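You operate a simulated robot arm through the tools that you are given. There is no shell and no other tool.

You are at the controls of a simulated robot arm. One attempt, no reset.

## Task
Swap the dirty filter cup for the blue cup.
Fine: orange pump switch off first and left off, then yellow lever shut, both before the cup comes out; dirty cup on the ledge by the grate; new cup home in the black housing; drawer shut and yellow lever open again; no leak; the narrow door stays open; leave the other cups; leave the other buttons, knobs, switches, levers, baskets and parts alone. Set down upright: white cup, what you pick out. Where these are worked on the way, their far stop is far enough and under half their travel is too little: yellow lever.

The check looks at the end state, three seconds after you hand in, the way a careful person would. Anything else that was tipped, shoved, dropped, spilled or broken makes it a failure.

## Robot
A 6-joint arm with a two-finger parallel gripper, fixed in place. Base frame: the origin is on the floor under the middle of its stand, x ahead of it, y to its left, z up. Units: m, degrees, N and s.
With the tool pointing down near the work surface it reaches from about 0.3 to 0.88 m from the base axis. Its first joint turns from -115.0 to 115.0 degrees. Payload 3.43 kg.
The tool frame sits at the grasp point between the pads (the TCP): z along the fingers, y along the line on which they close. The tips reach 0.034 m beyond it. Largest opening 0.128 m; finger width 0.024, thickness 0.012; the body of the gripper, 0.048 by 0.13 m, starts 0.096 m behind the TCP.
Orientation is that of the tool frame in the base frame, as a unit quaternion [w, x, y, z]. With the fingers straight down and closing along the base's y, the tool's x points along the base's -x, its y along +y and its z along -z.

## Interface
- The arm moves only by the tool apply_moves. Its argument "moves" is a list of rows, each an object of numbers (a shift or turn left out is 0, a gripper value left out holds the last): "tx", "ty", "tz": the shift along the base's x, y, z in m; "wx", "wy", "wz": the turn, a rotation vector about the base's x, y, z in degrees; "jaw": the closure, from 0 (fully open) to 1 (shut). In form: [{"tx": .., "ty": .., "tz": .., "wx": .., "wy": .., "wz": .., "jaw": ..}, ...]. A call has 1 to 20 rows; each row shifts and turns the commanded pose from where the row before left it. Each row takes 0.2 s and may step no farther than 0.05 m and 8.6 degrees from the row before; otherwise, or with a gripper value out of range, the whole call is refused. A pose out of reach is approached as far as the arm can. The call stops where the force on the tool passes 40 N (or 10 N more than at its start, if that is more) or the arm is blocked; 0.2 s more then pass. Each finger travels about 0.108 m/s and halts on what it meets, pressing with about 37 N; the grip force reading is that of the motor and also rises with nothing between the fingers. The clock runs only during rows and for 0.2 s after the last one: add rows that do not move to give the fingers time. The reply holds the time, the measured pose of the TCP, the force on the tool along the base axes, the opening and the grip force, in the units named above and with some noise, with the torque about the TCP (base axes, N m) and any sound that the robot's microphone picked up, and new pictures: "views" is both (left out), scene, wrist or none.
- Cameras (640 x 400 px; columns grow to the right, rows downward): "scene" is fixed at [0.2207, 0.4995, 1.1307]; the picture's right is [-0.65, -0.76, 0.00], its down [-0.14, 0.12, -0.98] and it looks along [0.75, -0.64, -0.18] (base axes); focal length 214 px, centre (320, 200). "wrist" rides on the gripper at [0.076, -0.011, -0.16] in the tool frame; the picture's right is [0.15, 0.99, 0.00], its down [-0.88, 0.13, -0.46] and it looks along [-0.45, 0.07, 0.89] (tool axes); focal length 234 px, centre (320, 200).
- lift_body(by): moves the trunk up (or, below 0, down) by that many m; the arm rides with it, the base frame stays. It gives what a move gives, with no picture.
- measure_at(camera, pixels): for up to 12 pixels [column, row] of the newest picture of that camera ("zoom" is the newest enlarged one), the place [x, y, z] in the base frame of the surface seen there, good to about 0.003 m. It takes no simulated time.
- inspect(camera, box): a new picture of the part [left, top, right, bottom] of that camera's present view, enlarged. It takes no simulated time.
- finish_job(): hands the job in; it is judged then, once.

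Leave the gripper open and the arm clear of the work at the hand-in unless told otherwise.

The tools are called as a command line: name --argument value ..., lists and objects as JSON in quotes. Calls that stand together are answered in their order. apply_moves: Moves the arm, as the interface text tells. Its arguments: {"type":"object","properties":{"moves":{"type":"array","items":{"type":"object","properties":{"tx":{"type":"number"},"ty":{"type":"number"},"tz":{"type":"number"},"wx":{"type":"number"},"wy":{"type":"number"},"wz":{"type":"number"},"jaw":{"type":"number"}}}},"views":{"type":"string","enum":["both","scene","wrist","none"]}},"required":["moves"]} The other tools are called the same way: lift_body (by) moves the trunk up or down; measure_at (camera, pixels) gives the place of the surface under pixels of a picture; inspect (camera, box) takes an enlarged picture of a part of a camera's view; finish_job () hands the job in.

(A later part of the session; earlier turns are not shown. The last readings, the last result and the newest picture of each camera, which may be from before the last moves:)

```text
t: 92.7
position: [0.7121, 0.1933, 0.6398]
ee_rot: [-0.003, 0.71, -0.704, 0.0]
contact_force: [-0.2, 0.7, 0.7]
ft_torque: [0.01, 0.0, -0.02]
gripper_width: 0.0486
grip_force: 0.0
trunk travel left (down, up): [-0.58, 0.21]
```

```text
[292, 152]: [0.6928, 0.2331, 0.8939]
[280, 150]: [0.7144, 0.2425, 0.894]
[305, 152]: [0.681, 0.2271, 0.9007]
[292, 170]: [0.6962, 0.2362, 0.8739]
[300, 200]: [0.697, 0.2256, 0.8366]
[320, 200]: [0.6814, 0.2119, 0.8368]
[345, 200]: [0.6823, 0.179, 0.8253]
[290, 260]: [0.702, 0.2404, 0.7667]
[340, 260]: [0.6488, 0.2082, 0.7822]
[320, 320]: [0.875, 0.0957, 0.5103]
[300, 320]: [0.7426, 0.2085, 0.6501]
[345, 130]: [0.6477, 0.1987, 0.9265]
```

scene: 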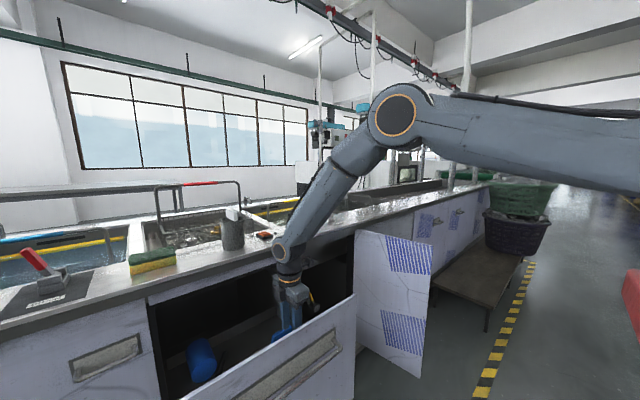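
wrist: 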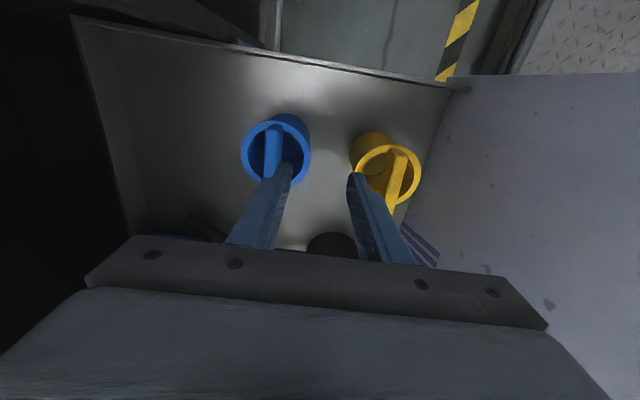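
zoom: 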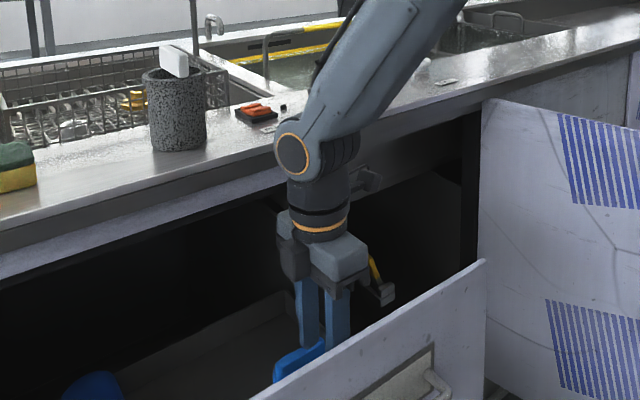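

The wrist joint is about 0.254 above the TCP and its front should stay about 1 cm short of the lip at x≈0.758. I'll slide forward carefully.

apply_moves --moves '[{"tx": 0.02, "ty": 0.002}, {"tx": 0.015, "ty": 0.001}, {"tx": 0.011, "ty": 0.001}]' --views "both"

inspect --camera "scene" --box '[240, 190, 340, 350]'

inspect --camera "wrist" --box '[220, 90, 420, 260]'

```text
t: 93.5
position: [0.7576, 0.1988, 0.6394]
ee_rot: [-0.003, 0.71, -0.704, -0.001]
contact_force: [-0.3, 0.5, 0.4]
ft_torque: [0.02, -0.02, -0.02]
gripper_width: 0.0485
grip_force: 0.0
trunk travel left (down, up): [-0.58, 0.21]
```

scene: 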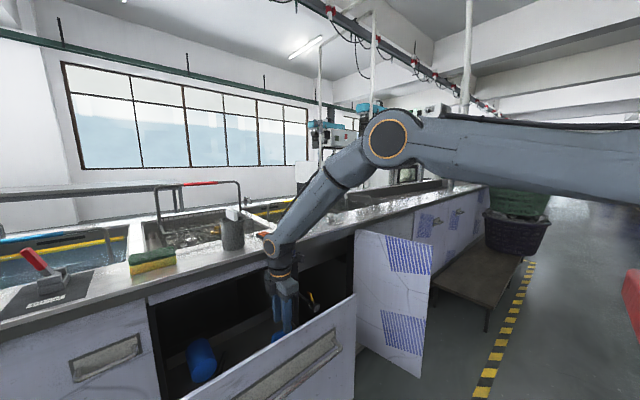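
wrist: 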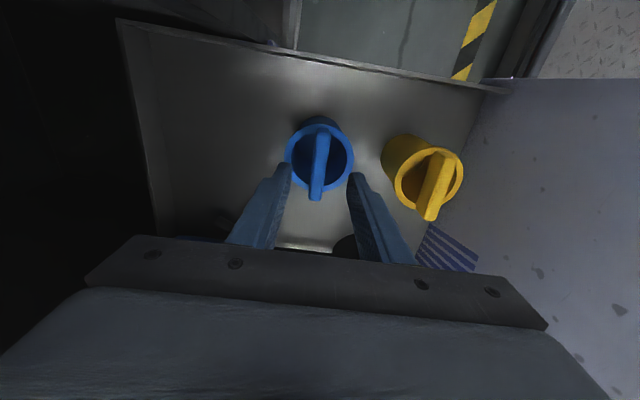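

```text
2.50 times, centred on (290, 270) of scene
```

zoom: 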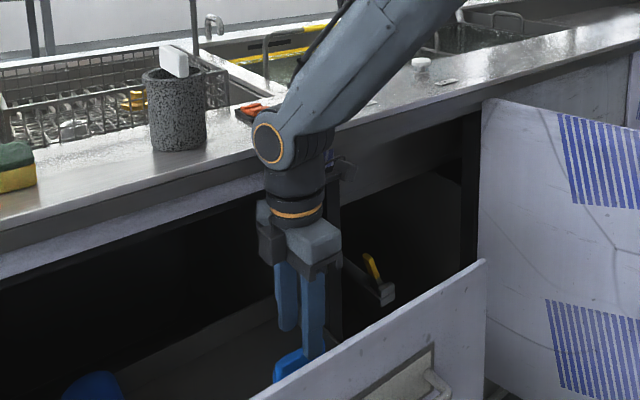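

```text
2.35 times, centred on (320, 175) of wrist
```

zoom: 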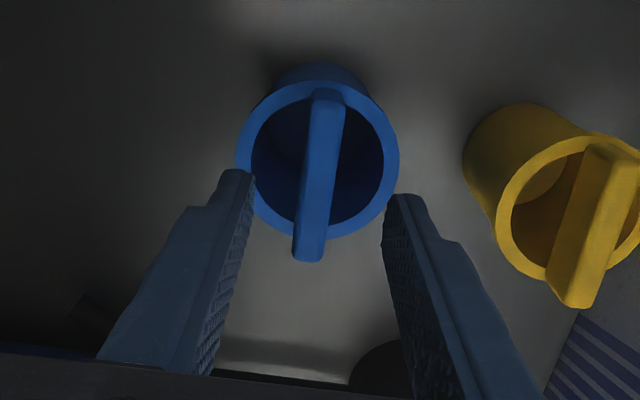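

The fingers straddle the blue bar with no contact. I'll lower in steps and close.

apply_moves --moves '[{"tz": -0.012, "tx": 0.001}, {"tz": -0.012, "ty": -0.001}, {"tz": -0.012}, {"jaw": 1}, {"jaw": 1}, {"jaw": 1}]' --views "wrist"

inspect --camera "wrist" --box '[220, 90, 420, 260]'

```text
t: 94.9
position: [0.7611, 0.1964, 0.6039]
ee_rot: [-0.002, 0.71, -0.704, 0.0]
contact_force: [-0.6, -0.6, 0.4]
ft_torque: [-0.01, 0.01, 0.0]
gripper_width: 0.0133
grip_force: 37.0
trunk travel left (down, up): [-0.58, 0.21]
```

wrist: 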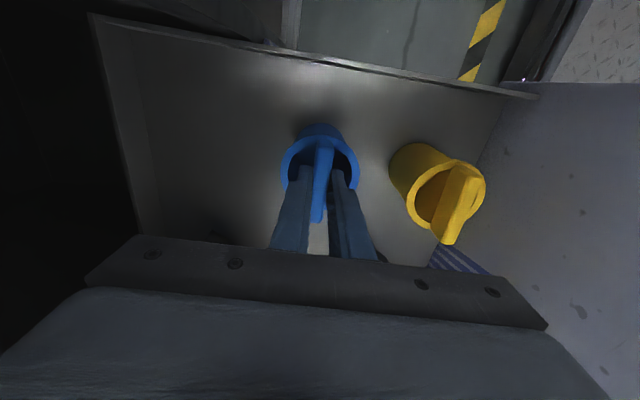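

```text
2.35 times, centred on (320, 175) of wrist
```

zoom: 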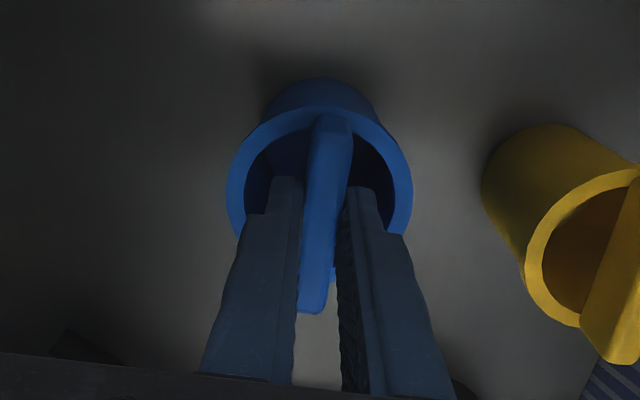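

The blue handle is gripped (13.3 mm). I'll lift 2 cm, slide back out from under the lip, then rise.

apply_moves --moves '[{"tz": 0.008}, {"tz": 0.012}, {"tx": -0.015}, {"tx": -0.015}, {"tx": -0.01}, {"tz": 0.02}, {"tz": 0.03}]' --views "both"

inspect --camera "scene" --box '[240, 200, 340, 360]'

```text
t: 96.5
position: [0.7178, 0.1976, 0.6738]
ee_rot: [-0.002, 0.71, -0.704, 0.001]
contact_force: [-1.2, -0.1, -1.2]
ft_torque: [0.02, 0.02, -0.03]
gripper_width: 0.0131
grip_force: 37.0
trunk travel left (down, up): [-0.58, 0.21]
```

scene: 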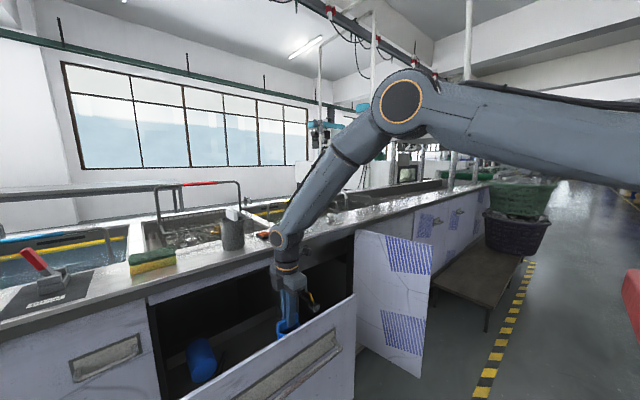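
wrist: 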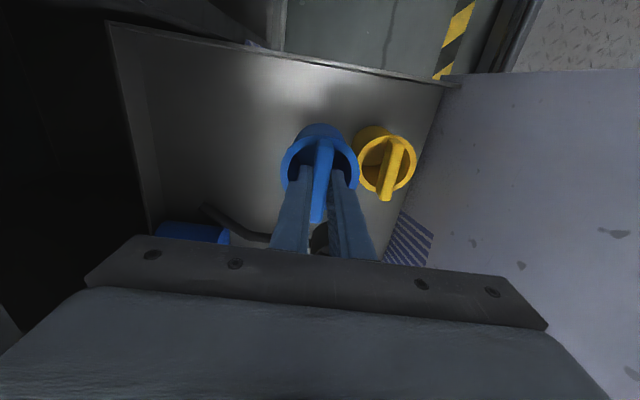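

```text
2.50 times, centred on (290, 280) of scene
```

zoom: 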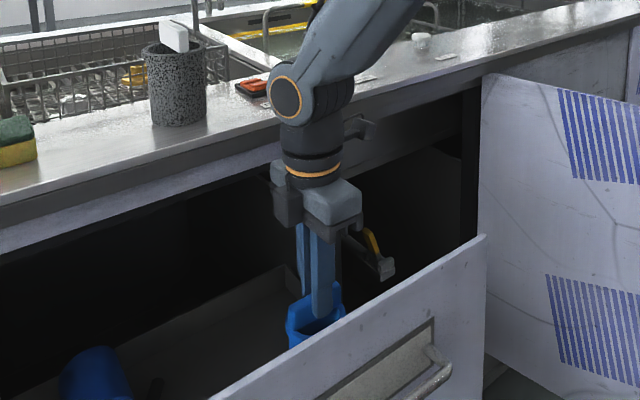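

The blue cup is up and the yellow one is undisturbed. I'll rise further and carry it over the housing at (0.660, 0.383).

apply_moves --moves '[{"tz": 0.035}, {"tz": 0.04}, {"tz": 0.035, "tx": -0.006}, {"tx": -0.0104, "ty": 0.025}, {"tx": -0.0104, "ty": 0.034}, {"tx": -0.0104, "ty": 0.034}, {"tx": -0.0104, "ty": 0.034}, {"tx": -0.0104, "ty": 0.034}, {"ty": 0.024}, {}]' --views "both"

inspect --camera "wrist" --box '[220, 60, 420, 260]'

```text
t: 98.7
position: [0.6638, 0.3832, 0.7852]
ee_rot: [-0.002, 0.71, -0.704, 0.0]
contact_force: [0.6, 0.1, -1.4]
ft_torque: [0.0, -0.03, 0.02]
gripper_width: 0.0131
grip_force: 37.2
trunk travel left (down, up): [-0.58, 0.21]
```

scene: 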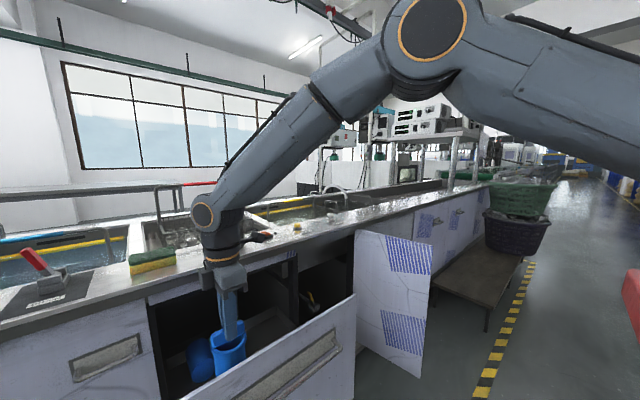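
wrist: 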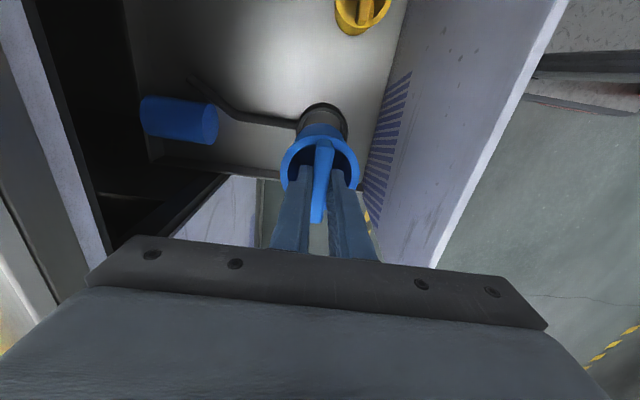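

```text
2.00 times, centred on (320, 160) of wrist
```

zoom: 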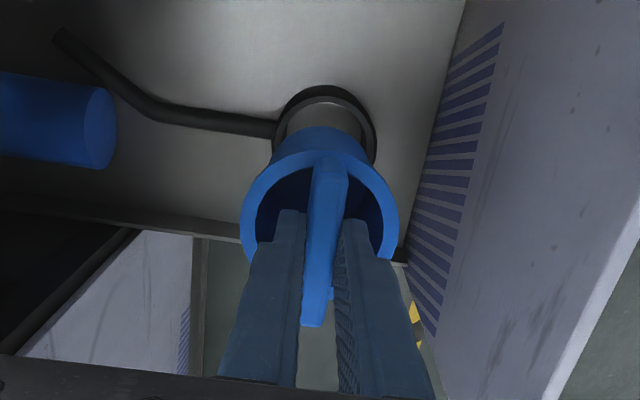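

The blue cup is above the housing. I'll measure the ring's visible edges and the dirty-cup reference to fine-tune the alignment.

measure_at --camera "zoom" --pixels '[[279, 130], [282, 125], [371, 145], [368, 130], [325, 95], [325, 100], [300, 105], [350, 105], [285, 140], [365, 150], [290, 115], [360, 115]]'

inspect --camera "wrist" --box '[285, 90, 365, 150]'

```text
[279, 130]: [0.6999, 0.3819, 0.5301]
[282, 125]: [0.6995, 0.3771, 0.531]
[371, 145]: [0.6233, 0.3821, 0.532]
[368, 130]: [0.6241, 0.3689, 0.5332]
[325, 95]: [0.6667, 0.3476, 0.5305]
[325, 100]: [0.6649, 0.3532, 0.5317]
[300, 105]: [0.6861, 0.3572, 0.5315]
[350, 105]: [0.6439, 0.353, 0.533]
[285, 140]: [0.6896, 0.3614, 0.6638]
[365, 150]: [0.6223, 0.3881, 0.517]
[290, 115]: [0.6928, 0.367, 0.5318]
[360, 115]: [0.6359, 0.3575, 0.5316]
```

```text
6.67 times, centred on (325, 120) of wrist
```

zoom: 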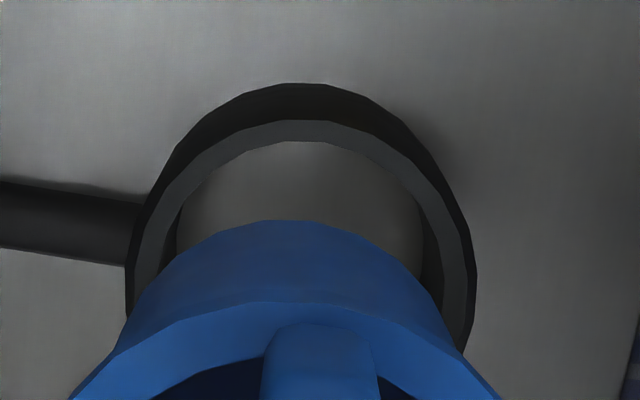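

A fit of the ring points gives a centre near (0.6605, 0.3845). I'll shift 3 mm and descend until the cup bottom is just above the ring (TCP z≈0.69).

apply_moves --moves '[{"tx": -0.003, "ty": 0.0015}, {"tz": -0.03}, {"tz": -0.03}, {"tz": -0.03}, {}]' --views "wrist"

inspect --camera "wrist" --box '[270, 80, 370, 200]'

```text
t: 99.9
position: [0.6579, 0.3847, 0.6921]
ee_rot: [-0.003, 0.711, -0.703, 0.0]
contact_force: [1.2, -0.6, -2.0]
ft_torque: [0.03, 0.01, 0.02]
gripper_width: 0.0129
grip_force: 37.1
trunk travel left (down, up): [-0.58, 0.21]
```

wrist: 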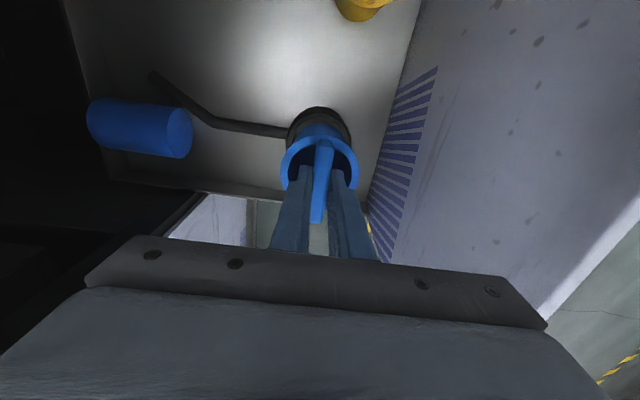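

```text
3.33 times, centred on (320, 140) of wrist
```

zoom: 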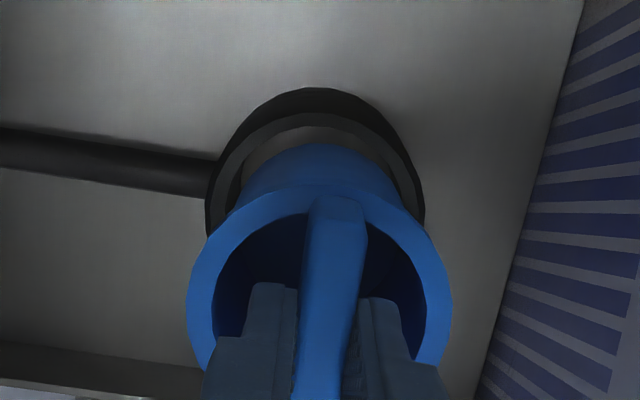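

The cup body looks centred in the ring. I'll lower slowly through the ring's mouth with force checks.

apply_moves --moves '[{"tz": -0.01, "tx": 0.001}, {"tz": -0.008}, {"tz": -0.006}, {"tz": -0.006}]' --views "wrist"

inspect --camera "wrist" --box '[270, 80, 370, 200]'

```text
t: 100.9
position: [0.6605, 0.3855, 0.6626]
ee_rot: [-0.002, 0.71, -0.704, 0.0]
contact_force: [0.4, -0.8, -1.2]
ft_torque: [0.01, 0.0, 0.03]
gripper_width: 0.0131
grip_force: 37.2
trunk travel left (down, up): [-0.58, 0.21]
```

wrist: 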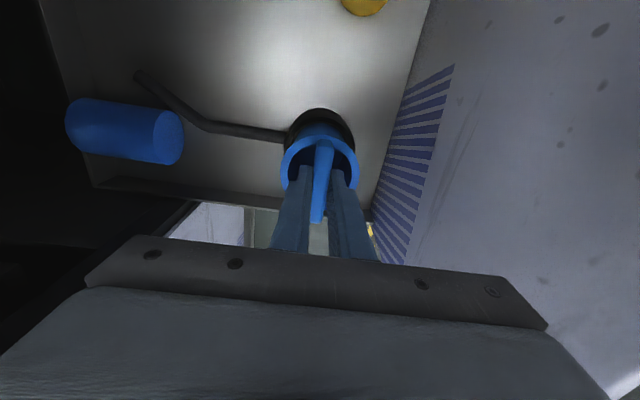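

```text
3.33 times, centred on (320, 140) of wrist
```

zoom: 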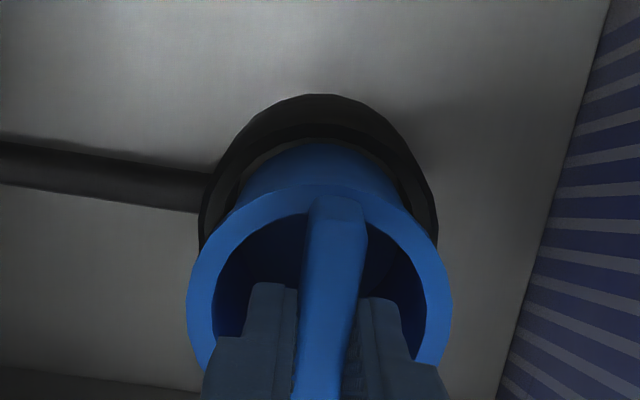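

The cup has entered the ring with no side force. I'll continue down toward the seat (TCP z≈0.607).

apply_moves --moves '[{"tz": -0.01}, {"tz": -0.01}, {"tz": -0.01}, {"tz": -0.01}, {"tz": -0.008}]' --views "none"

```text
t: 102.1
position: [0.6595, 0.3836, 0.6158]
ee_rot: [-0.003, 0.711, -0.704, -0.001]
contact_force: [-0.1, 0.3, -0.7]
ft_torque: [-0.01, 0.01, -0.01]
gripper_width: 0.013
grip_force: 36.7
trunk travel left (down, up): [-0.58, 0.21]
```

Free so far. I'll take small steps to the seat.

apply_moves --moves '[{"tz": -0.003}, {"tz": -0.003}, {"tz": -0.002}, {"tz": -0.002}]' --views "wrist"

inspect --camera "wrist" --box '[270, 80, 370, 200]'

```text
t: 103.1
position: [0.6606, 0.3842, 0.6064]
ee_rot: [-0.004, 0.71, -0.704, -0.001]
contact_force: [-1.5, -4.4, 16.8]
ft_torque: [-0.62, 0.3, 0.01]
gripper_width: 0.0133
grip_force: 36.6
trunk travel left (down, up): [-0.58, 0.21]
```

wrist: 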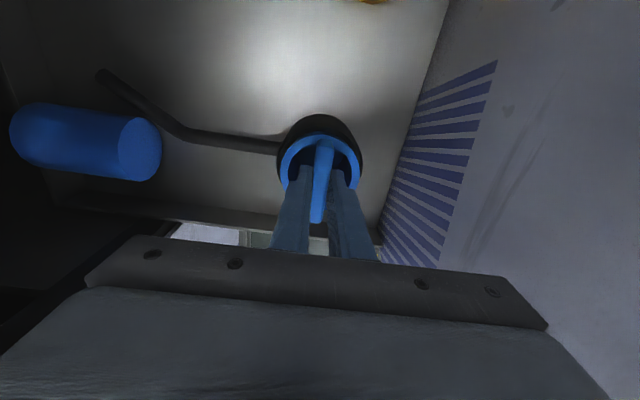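

```text
3.33 times, centred on (320, 140) of wrist
```

zoom: 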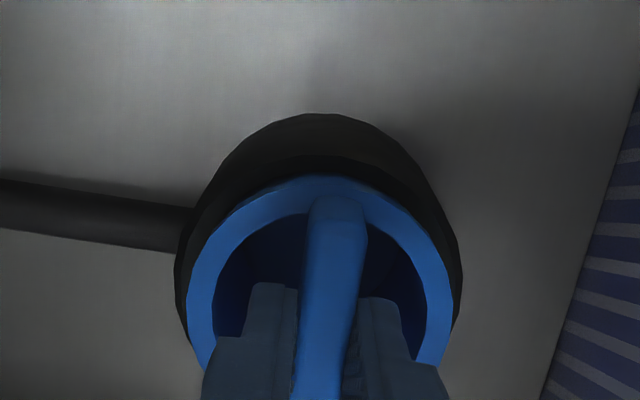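

Seated: contact came at the same depth as the dirty cup (seat z≈0.470). I'll press slightly to confirm, unload, and release.

apply_moves --moves '[{"tz": -0.001}, {"tz": 0.002}, {"tz": 0.001}, {"jaw": 0.88}, {"jaw": 0.78}, {"jaw": 0.72}, {}]' --views "wrist"

inspect --camera "wrist" --box '[270, 80, 370, 230]'

```text
t: 104.7
position: [0.6603, 0.3834, 0.6077]
ee_rot: [-0.003, 0.71, -0.704, 0.0]
contact_force: [0.2, -0.7, 0.6]
ft_torque: [0.01, -0.01, 0.04]
gripper_width: 0.0355
grip_force: 0.0
trunk travel left (down, up): [-0.58, 0.21]
```

wrist: 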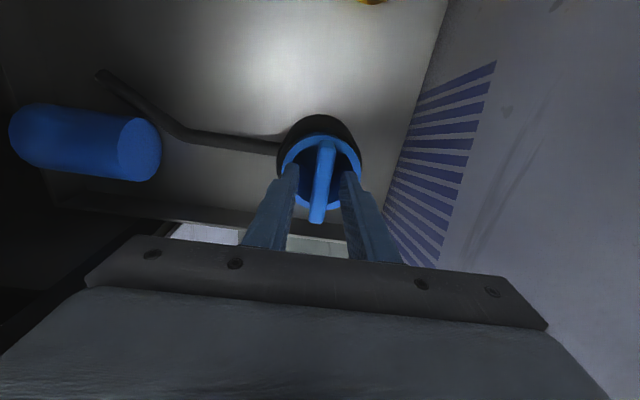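

```text
2.67 times, centred on (320, 155) of wrist
```

zoom: 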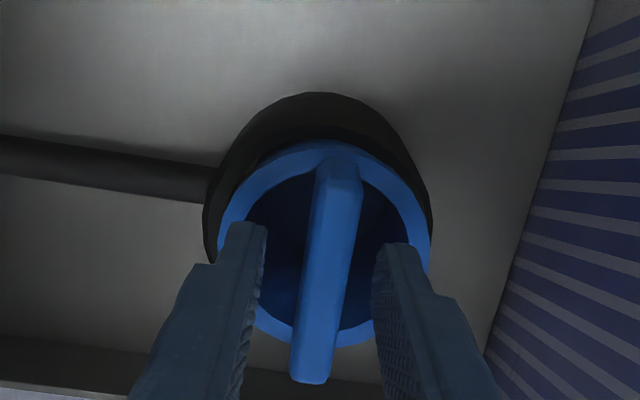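

Released. I'll rise straight up and check the seat.

apply_moves --moves '[{"tz": 0.015}, {"tz": 0.03}, {"tz": 0.04}, {"tz": 0.045}, {"tz": 0.045}]' --views "both"

inspect --camera "wrist" --box '[270, 20, 390, 140]'

measure_at --camera "zoom" --pixels '[[320, 180], [325, 140], [315, 220], [270, 190], [370, 200], [300, 130], [310, 250], [250, 180], [400, 190]]'

```text
t: 105.9
position: [0.6616, 0.3818, 0.784]
ee_rot: [-0.002, 0.71, -0.704, 0.0]
contact_force: [0.6, 1.1, -0.4]
ft_torque: [0.03, -0.01, 0.0]
gripper_width: 0.0357
grip_force: 0.1
trunk travel left (down, up): [-0.58, 0.21]
```

scene: 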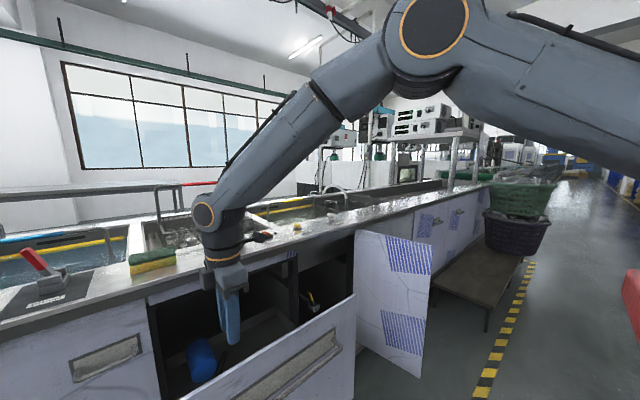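
wrist: 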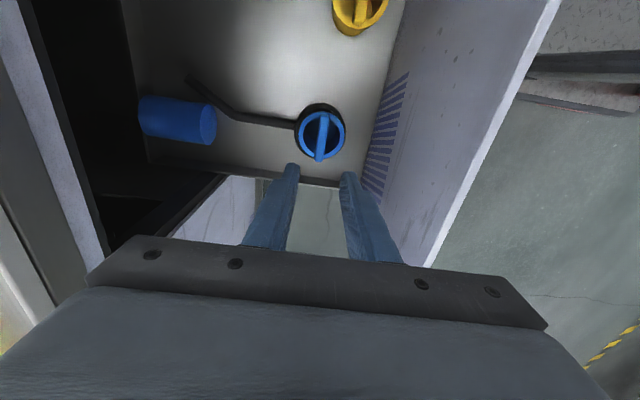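

```text
3.33 times, centred on (330, 80) of wrist
```

zoom: 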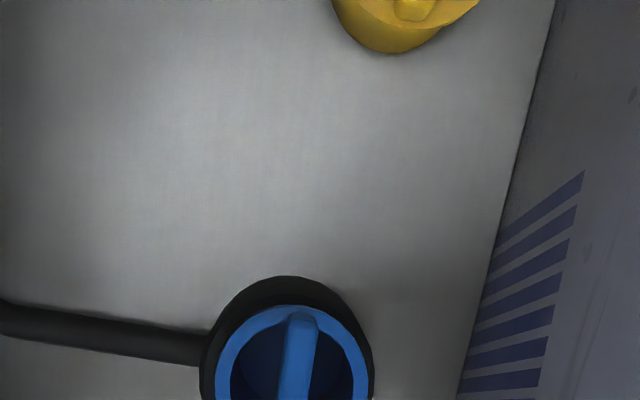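

```text
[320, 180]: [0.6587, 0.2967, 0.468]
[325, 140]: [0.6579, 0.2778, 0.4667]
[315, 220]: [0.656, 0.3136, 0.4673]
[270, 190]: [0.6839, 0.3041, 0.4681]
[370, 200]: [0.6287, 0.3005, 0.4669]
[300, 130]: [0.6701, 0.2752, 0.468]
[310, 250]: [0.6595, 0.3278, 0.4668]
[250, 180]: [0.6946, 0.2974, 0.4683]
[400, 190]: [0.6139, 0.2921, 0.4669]
```

The blue cup sits in the housing. I'll measure its rim and handle heights to compare with the old cup's (rim 0.563, handle 0.5935).

measure_at --camera "wrist" --pixels '[[322, 120], [321, 135], [319, 155], [302, 135], [342, 138], [324, 112], [299, 140], [340, 148]]'

inspect --camera "wrist" --box '[280, 90, 360, 170]'

```text
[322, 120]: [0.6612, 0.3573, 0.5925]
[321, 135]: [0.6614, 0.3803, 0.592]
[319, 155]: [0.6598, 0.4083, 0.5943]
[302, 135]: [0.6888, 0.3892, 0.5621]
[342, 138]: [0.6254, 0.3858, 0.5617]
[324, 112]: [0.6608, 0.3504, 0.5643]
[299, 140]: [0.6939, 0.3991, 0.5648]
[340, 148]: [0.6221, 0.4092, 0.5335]
```

```text
5.00 times, centred on (320, 130) of wrist
```

zoom: 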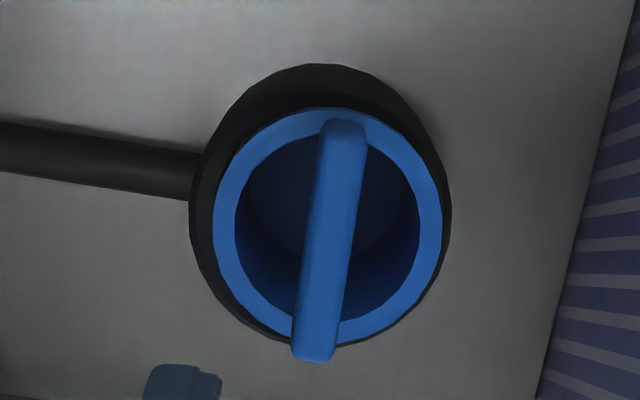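

The blue cup's rim (0.562) and handle (0.592) match the old cup's seated heights, so it's home. Now I'll shut the drawer by pushing its front with closed fingers. First I'll rise clear and go left of the drawer, as when I backed out.

apply_moves --moves '[{"tz": 0.045, "jaw": 1}, {"tz": 0.045, "jaw": 1}, {"tz": 0.045}, {"tz": 0.045}, {"tz": 0.045}, {"tz": 0.045}, {"tz": 0.045}, {"tz": 0.045, "tx": -0.02, "ty": 0.02}, {"tz": 0.03, "tx": -0.03, "ty": 0.03}, {"tx": -0.03, "ty": 0.035}, {"tx": -0.02, "ty": 0.04}]' --views "none"

lift_body --by -0.25

apply_moves --moves '[{"tz": 0.01}]' --views "both"

```text
refused: row 8 steps farther than a row can; nothing moved
```

```text
t: 107.8
position: [0.669, 0.386, 0.5956]
ee_rot: [-0.013, 0.709, -0.705, 0.003]
contact_force: [2.4, -2.7, 17.3]
ft_torque: [-0.27, -0.52, -0.05]
gripper_width: 0.0369
grip_force: 1.5
trunk travel left (down, up): [-0.384, 0.406]
stopped: the force on the tool passed its limit at 66 N (the readings are from after the stop); the commanded pose is now the measured one
```

```text
t: 108.2
position: [0.6675, 0.3855, 0.6024]
ee_rot: [-0.009, 0.71, -0.704, 0.001]
contact_force: [0.0, 0.6, -0.6]
ft_torque: [-0.02, 0.0, 0.0]
gripper_width: 0.036
grip_force: 0.4
trunk travel left (down, up): [-0.384, 0.406]
```

scene: 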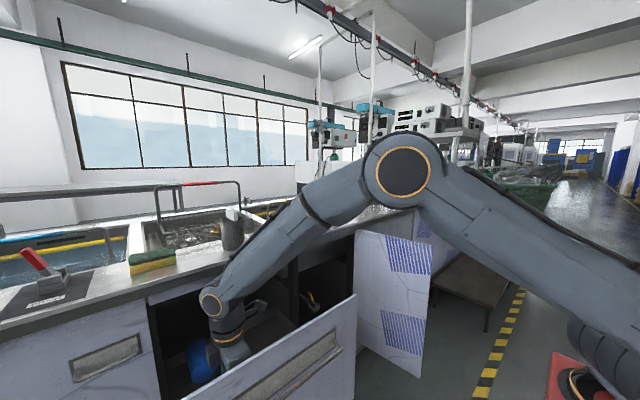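
wrist: 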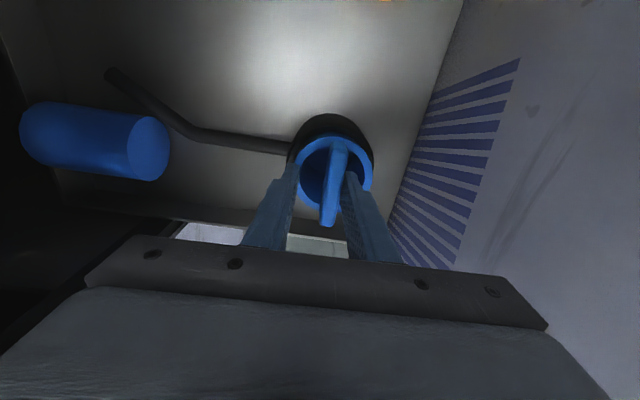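

That was my mistake: the arm move was refused for a step size, and the trunk lowering I had sent with it pushed the open fingers down onto the cup until the force stop. Forces are zero again and the cup looks still seated. I'll rise straight up slowly and check it; from now on I'll send dependent moves one at a time.

apply_moves --moves '[{"tz": 0.01, "tx": -0.004}, {"tz": 0.015}, {"tz": 0.03}, {"tz": 0.04}, {"tz": 0.04}, {"tz": 0.04}]' --views "wrist"

```text
t: 109.5
position: [0.6644, 0.3883, 0.7782]
ee_rot: [-0.009, 0.71, -0.704, 0.002]
contact_force: [0.2, -0.1, -0.7]
ft_torque: [0.0, 0.05, -0.02]
gripper_width: 0.0361
grip_force: 0.1
trunk travel left (down, up): [-0.384, 0.406]
```

wrist: 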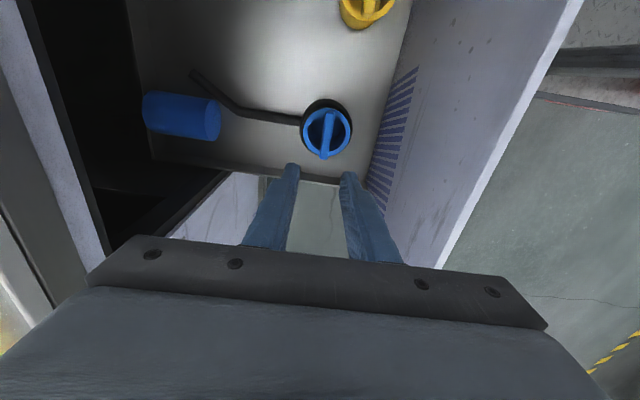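

I'll check the cup and housing for any shift or tilt after that press.

inspect --camera "wrist" --box '[280, 85, 370, 165]'

measure_at --camera "wrist" --pixels '[[327, 118], [326, 132], [324, 152], [308, 132], [347, 135], [329, 109], [325, 156], [303, 125], [351, 140]]'

```text
5.00 times, centred on (325, 125) of wrist
```

zoom: 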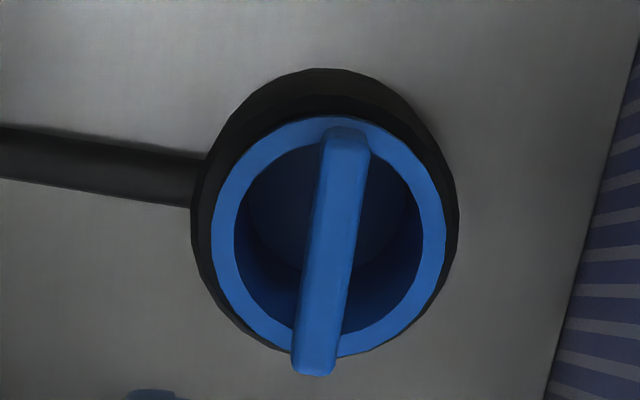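

```text
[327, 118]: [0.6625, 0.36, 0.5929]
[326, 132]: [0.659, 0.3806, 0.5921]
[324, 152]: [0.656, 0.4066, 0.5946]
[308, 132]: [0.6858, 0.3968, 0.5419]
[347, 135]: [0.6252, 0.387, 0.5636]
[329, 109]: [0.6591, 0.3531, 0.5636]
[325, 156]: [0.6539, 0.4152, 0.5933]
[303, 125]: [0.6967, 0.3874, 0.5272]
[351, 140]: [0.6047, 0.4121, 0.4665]
```

The cup is still upright and fully seated (rim 0.5636, handle 0.593), with perhaps a few degrees of turn. I'll continue up and out, one call at a time.

apply_moves --moves '[{"tz": 0.045, "jaw": 1}, {"tz": 0.045, "jaw": 1}, {"tz": 0.045}, {"tz": 0.045}, {"tz": 0.045}, {"tz": 0.045}, {"tz": 0.045}, {"tz": 0.03, "tx": -0.02, "ty": 0.02}, {"tx": -0.03, "ty": 0.03}, {"tx": -0.03, "ty": 0.035}, {"tx": -0.02, "ty": 0.04}]' --views "both"

```text
t: 112.0
position: [0.5652, 0.5061, 1.1205]
ee_rot: [-0.013, 0.71, -0.704, 0.002]
contact_force: [0.4, -0.3, 1.1]
ft_torque: [0.05, 0.06, 0.0]
gripper_width: 0.0005
grip_force: 32.8
out of reach, approached as far as the arm can: row 11
trunk travel left (down, up): [-0.384, 0.406]
```

scene: 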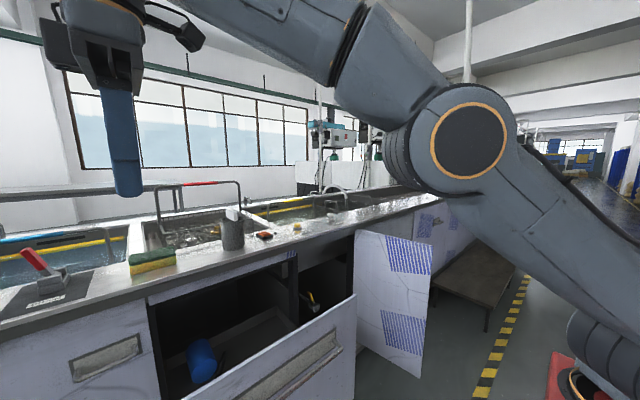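
wrist: 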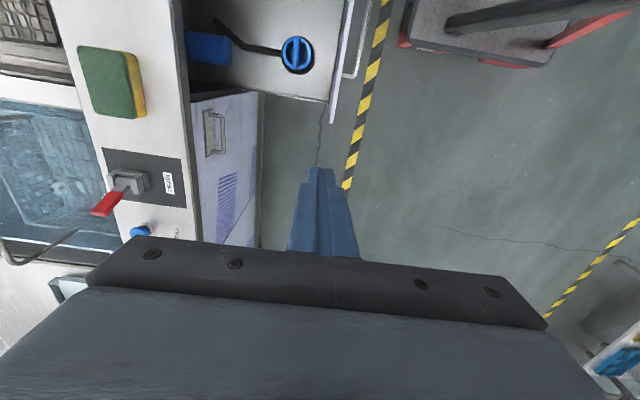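

The fingers are closed and clear at (0.565, 0.506, 1.12). I'll tilt the tool forward about 56° while moving to in front of the drawer face, left of the handle's end.

apply_moves --moves '[{"wy": -8, "tx": -0.01, "tz": -0.03}, {"wy": -8, "tx": -0.01, "tz": -0.03}, {"wy": -8, "tx": -0.01, "tz": -0.03}, {"wy": -8, "tx": -0.01, "tz": -0.03}, {"wy": -8, "tx": -0.01, "tz": -0.03}, {"wy": -8, "tx": -0.01, "tz": -0.03}, {"wy": -8, "tx": -0.01, "tz": -0.03}]' --views "both"

```text
t: 113.5
position: [0.4909, 0.5074, 0.9113]
ee_rot: [-0.341, 0.626, -0.617, 0.335]
contact_force: [-1.3, -0.2, 0.0]
ft_torque: [0.01, 0.04, 0.02]
gripper_width: 0.0
grip_force: 33.0
trunk travel left (down, up): [-0.384, 0.406]
```

scene: 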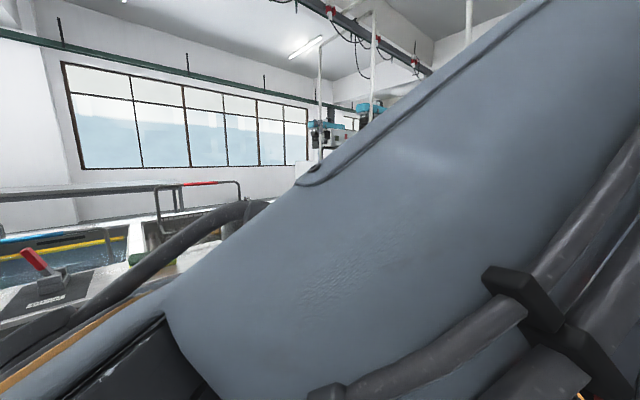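
wrist: 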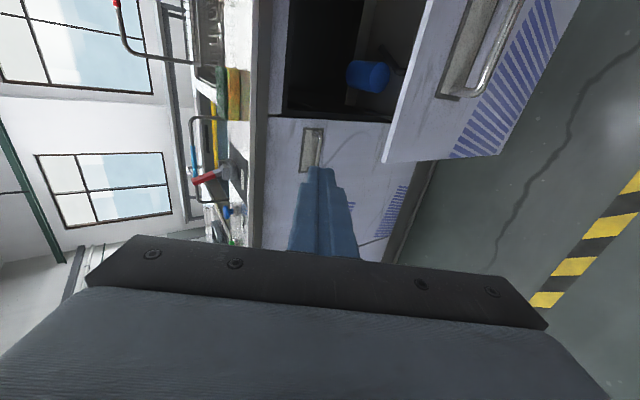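

Tilted and in front of the drawer plane (tips at x≈0.52, face at ≈0.545). I'll descend with small corrections and watch the reach.

apply_moves --moves '[{"tz": -0.04, "tx": -0.005}, {"tz": -0.04, "ty": -0.01}, {"tz": -0.04, "ty": -0.01}]' --views "wrist"

```text
t: 114.3
position: [0.4863, 0.4906, 0.7926]
ee_rot: [-0.339, 0.626, -0.617, 0.335]
contact_force: [0.4, -0.3, 0.3]
ft_torque: [0.03, 0.01, -0.02]
gripper_width: 0.0002
grip_force: 33.3
trunk travel left (down, up): [-0.384, 0.406]
```

wrist: 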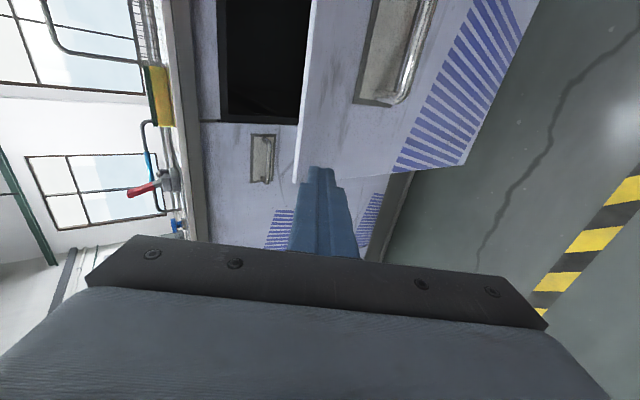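

Reaching fine. I'll measure the drawer face and its left edge from here.

measure_at --camera "wrist" --pixels '[[330, 130], [360, 140], [310, 160], [298, 178], [370, 100], [340, 60], [385, 95], [380, 160]]'

```text
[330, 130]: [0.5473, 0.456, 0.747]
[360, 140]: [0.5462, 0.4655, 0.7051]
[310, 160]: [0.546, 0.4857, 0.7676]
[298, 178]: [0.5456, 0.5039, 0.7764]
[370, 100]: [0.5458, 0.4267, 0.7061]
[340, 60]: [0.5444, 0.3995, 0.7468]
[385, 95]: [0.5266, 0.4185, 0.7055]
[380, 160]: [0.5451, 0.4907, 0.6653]
```

The drawer face is at x=0.546, its top is at z≈0.78 and its left edge at y≈0.51. I'll lower to z≈0.71 at y≈0.465, then push in +x.

apply_moves --moves '[{"tz": -0.04, "ty": -0.012}, {"tz": -0.04, "ty": -0.012}, {"tx": 0.02}, {"tx": 0.015}, {"tx": 0.015}]' --views "wrist"

```text
t: 115.5
position: [0.536, 0.4648, 0.7108]
ee_rot: [-0.339, 0.626, -0.617, 0.335]
contact_force: [0.6, -0.8, 0.0]
ft_torque: [-0.01, -0.02, 0.02]
gripper_width: 0.0
grip_force: 33.3
trunk travel left (down, up): [-0.384, 0.406]
```

wrist: 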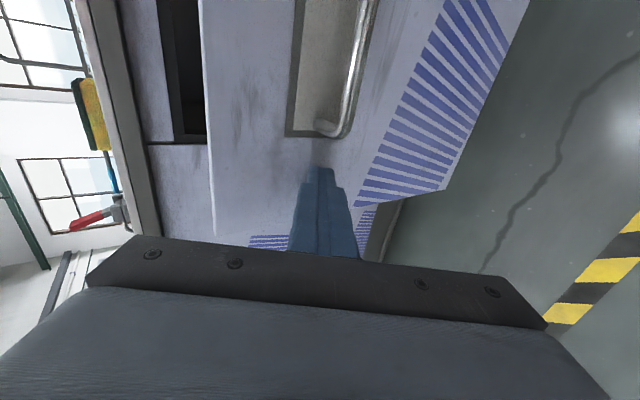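

The drawer is moving in easily. I'll continue pushing in steady steps.

apply_moves --moves '[{"tx": 0.025}, {"tx": 0.025}, {"tx": 0.025}, {"tx": 0.025}, {"tx": 0.025}]' --views "both"

```text
t: 116.8
position: [0.6615, 0.4658, 0.7095]
ee_rot: [-0.339, 0.626, -0.617, 0.335]
contact_force: [0.2, 0.0, 0.1]
ft_torque: [-0.03, 0.02, 0.01]
gripper_width: 0.0001
grip_force: 33.5
trunk travel left (down, up): [-0.384, 0.406]
```

scene: 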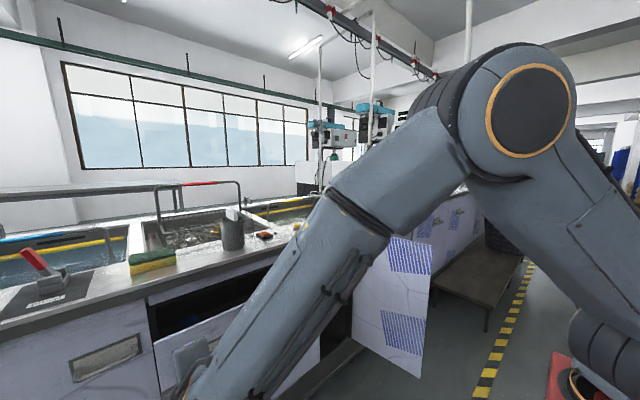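
wrist: 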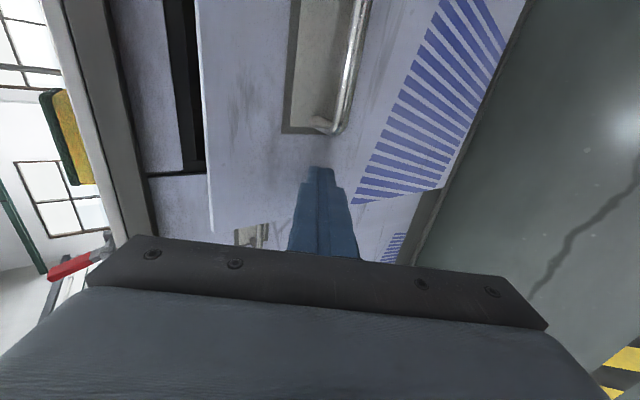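

About half way. I'll continue.

apply_moves --moves '[{"tx": 0.025}, {"tx": 0.025}, {"tx": 0.025}, {"tx": 0.02}, {"tx": 0.015}]' --views "wrist"

```text
t: 118.0
position: [0.7713, 0.4663, 0.7115]
ee_rot: [-0.339, 0.626, -0.617, 0.335]
contact_force: [-0.2, -0.1, 0.1]
ft_torque: [0.01, 0.03, 0.01]
gripper_width: 0.0002
grip_force: 33.2
trunk travel left (down, up): [-0.384, 0.406]
```

wrist: 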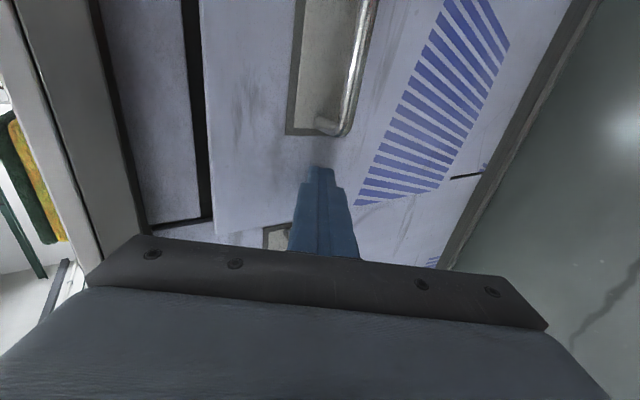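

Nearly closed. I'll take small steps until it stops.

apply_moves --moves '[{"tx": 0.01}, {"tx": 0.01}, {"tx": 0.006}, {"tx": 0.005}, {"tx": 0.004}, {"tx": 0.003}]' --views "wrist"

```text
t: 119.3
position: [0.8024, 0.4655, 0.7109]
ee_rot: [-0.34, 0.626, -0.617, 0.335]
contact_force: [-29.8, -8.4, 14.3]
ft_torque: [-0.19, -0.21, -0.55]
gripper_width: 0.0
grip_force: 33.3
trunk travel left (down, up): [-0.384, 0.406]
stopped in row 6: the force on the tool passed its limit at 48 N (the readings are from after the stop); the commanded pose is now the measured one
```

wrist: 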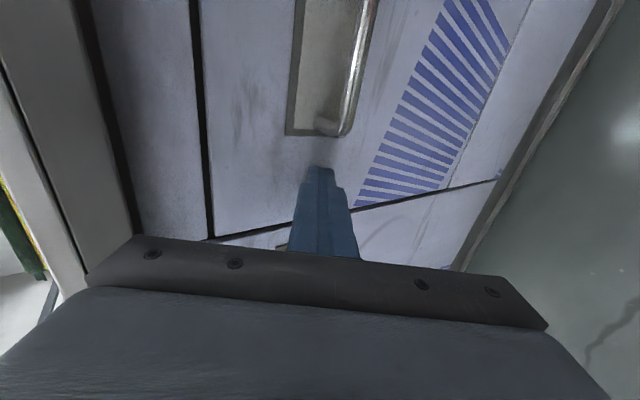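

The drawer hit its stop at x≈0.80, as predicted for fully shut. I'll back off and verify the face position.

apply_moves --moves '[{"tx": -0.02}, {"tx": -0.04}, {"tx": -0.04}]' --views "both"

measure_at --camera "wrist" --pixels '[[260, 100], [240, 150], [260, 200], [220, 60], [400, 100], [340, 190], [420, 150]]'

```text
t: 120.1
position: [0.7057, 0.4624, 0.7105]
ee_rot: [-0.337, 0.626, -0.619, 0.335]
contact_force: [-0.4, 0.3, 0.3]
ft_torque: [0.0, -0.02, 0.02]
gripper_width: 0.0001
grip_force: 32.6
trunk travel left (down, up): [-0.384, 0.406]
```

scene: 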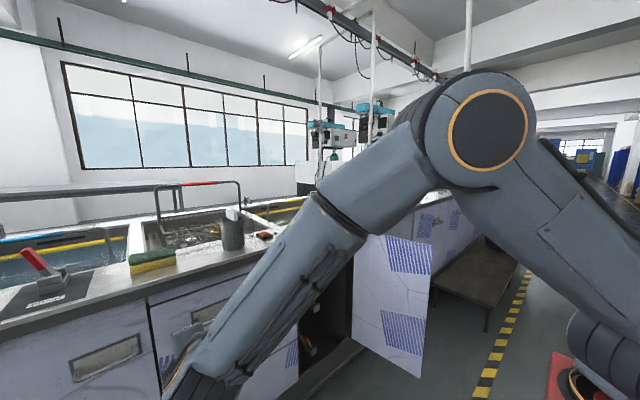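
wrist: 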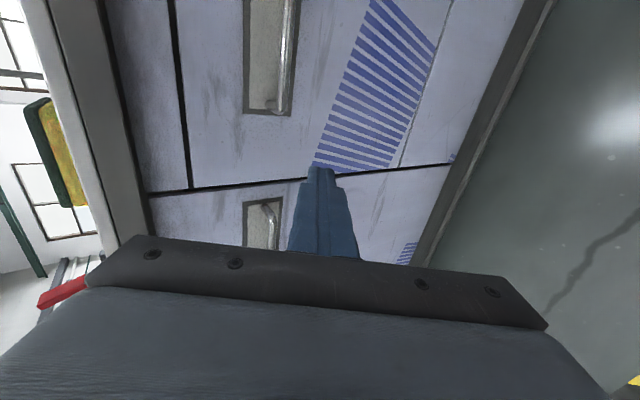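

```text
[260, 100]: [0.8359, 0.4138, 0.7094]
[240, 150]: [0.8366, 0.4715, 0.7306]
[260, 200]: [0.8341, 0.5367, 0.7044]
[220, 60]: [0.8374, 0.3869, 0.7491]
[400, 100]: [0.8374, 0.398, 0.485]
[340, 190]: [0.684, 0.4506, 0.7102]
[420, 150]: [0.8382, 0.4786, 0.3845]
```

The drawer face is at x=0.837, flush with its neighbours: shut. Now the yellow lever must be opened again. I'll raise the arm first, then lower the trunk in a separate call.

apply_moves --moves '[{"tx": -0.01, "tz": 0.04, "wy": 4}, {"tz": 0.045, "wy": 4}, {"tz": 0.045}, {"tz": 0.045}, {"tz": 0.04}]' --views "scene"

```text
t: 121.3
position: [0.6958, 0.4631, 0.9246]
ee_rot: [-0.294, 0.649, -0.639, 0.289]
contact_force: [-0.2, -0.3, -0.7]
ft_torque: [0.02, 0.0, -0.01]
gripper_width: 0.0
grip_force: 32.7
trunk travel left (down, up): [-0.384, 0.406]
```

scene: 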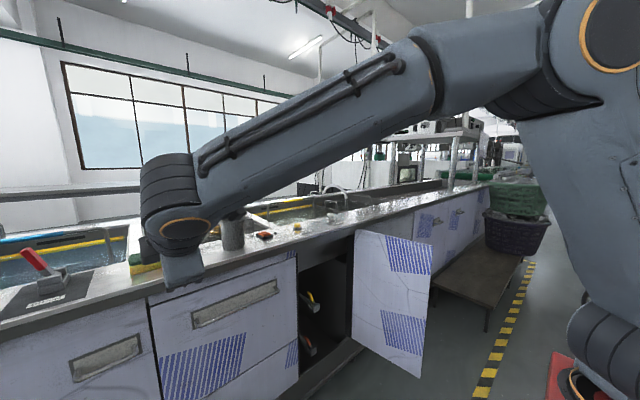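

The tool is at z=0.925 with nothing below it but floor. I'll lower the trunk 0.3.

lift_body --by -0.3

```text
t: 124.3
position: [0.6947, 0.4659, 0.6245]
ee_rot: [-0.294, 0.647, -0.641, 0.29]
contact_force: [0.0, 0.1, 0.3]
ft_torque: [0.02, -0.03, 0.03]
gripper_width: 0.0
grip_force: 32.5
trunk travel left (down, up): [-0.084, 0.706]
```

Good. I'll raise the tool slightly, then lower the trunk a last bit.

apply_moves --moves '[{"tz": 0.03, "tx": 0.01}, {"tz": 0.035, "tx": 0.01}]' --views "none"

```text
t: 124.9
position: [0.7137, 0.4664, 0.6897]
ee_rot: [-0.294, 0.647, -0.64, 0.29]
contact_force: [0.1, -0.7, 0.4]
ft_torque: [-0.01, 0.0, -0.02]
gripper_width: 0.0001
grip_force: 32.6
trunk travel left (down, up): [-0.084, 0.706]
```

The tool is at z=0.69. Now the last 5 cm of trunk lowering.

lift_body --by -0.054

```text
t: 125.9
position: [0.7148, 0.465, 0.6362]
ee_rot: [-0.294, 0.648, -0.64, 0.29]
contact_force: [0.7, 0.3, 0.2]
ft_torque: [0.02, -0.02, -0.05]
gripper_width: 0.0002
grip_force: 32.7
trunk travel left (down, up): [-0.03, 0.76]
```

Now I'll slide right along the front of the cabinets to y≈0.03, keeping the tips clear of the handle bar at x=0.80.

apply_moves --moves '[{"ty": -0.04, "tx": 0.003}, {"ty": -0.044, "tx": 0.003}, {"ty": -0.044, "tx": 0.003}, {"ty": -0.044, "tx": 0.003}, {"ty": -0.044, "tx": 0.003}, {"ty": -0.044, "tx": 0.003}, {"ty": -0.044, "tx": 0.003}, {"ty": -0.044, "tx": 0.003}, {"ty": -0.044, "tx": 0.003}, {"ty": -0.04, "tx": 0.003}]' --views "both"

```text
t: 128.1
position: [0.7437, 0.0359, 0.6329]
ee_rot: [-0.295, 0.646, -0.641, 0.291]
contact_force: [0.5, -0.5, 0.9]
ft_torque: [0.03, -0.03, -0.01]
gripper_width: 0.0
grip_force: 33.4
trunk travel left (down, up): [-0.03, 0.76]
```

scene: 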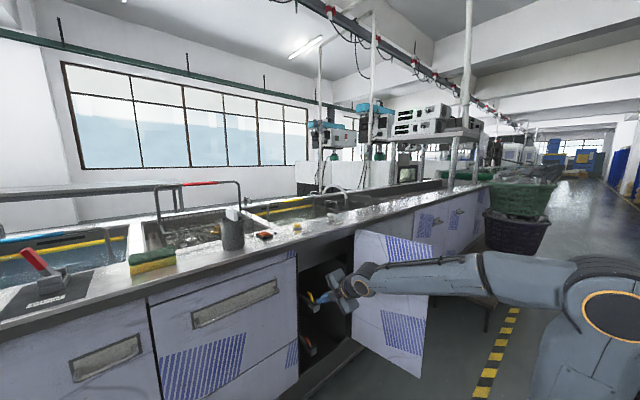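
wrist: 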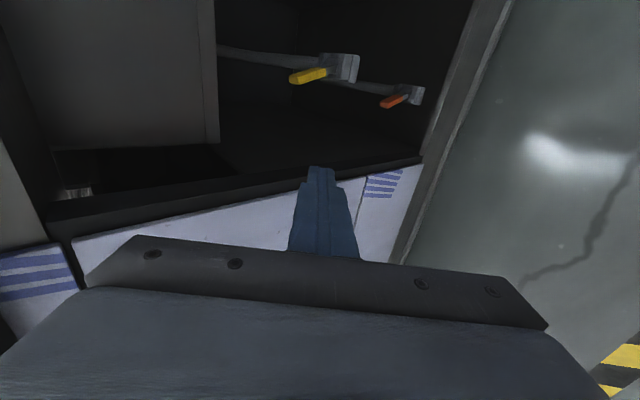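

I'm in front of the cupboard, left of the yellow handle, which leans toward +y at (310,75) in the wrist view. I'll measure the handle and the left post.

measure_at --camera "wrist" --pixels '[[296, 79], [308, 76], [320, 73], [335, 70], [250, 170], [200, 190], [100, 215], [300, 200], [340, 165], [210, 130]]'

measure_at --camera "scene" --pixels '[[311, 295], [313, 298], [315, 302], [300, 290], [299, 270], [297, 260]]'

inspect --camera "scene" --box '[285, 250, 385, 330]'

```text
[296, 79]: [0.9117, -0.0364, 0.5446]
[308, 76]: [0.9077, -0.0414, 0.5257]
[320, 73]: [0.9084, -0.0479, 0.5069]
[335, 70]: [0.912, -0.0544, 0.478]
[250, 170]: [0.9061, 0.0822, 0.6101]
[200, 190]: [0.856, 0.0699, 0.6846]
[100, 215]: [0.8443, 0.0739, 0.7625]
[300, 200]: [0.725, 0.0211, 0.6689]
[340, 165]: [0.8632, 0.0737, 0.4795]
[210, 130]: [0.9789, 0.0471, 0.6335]
```

```text
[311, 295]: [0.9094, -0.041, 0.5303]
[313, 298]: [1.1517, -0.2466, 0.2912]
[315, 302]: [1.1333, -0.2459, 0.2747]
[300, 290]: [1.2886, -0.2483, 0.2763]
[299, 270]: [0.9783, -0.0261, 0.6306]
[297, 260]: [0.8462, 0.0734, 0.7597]
```

```text
5.00 times, centred on (335, 290) of scene
```

zoom: 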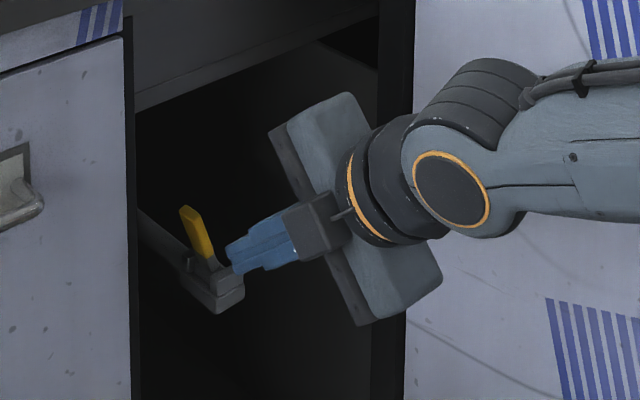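

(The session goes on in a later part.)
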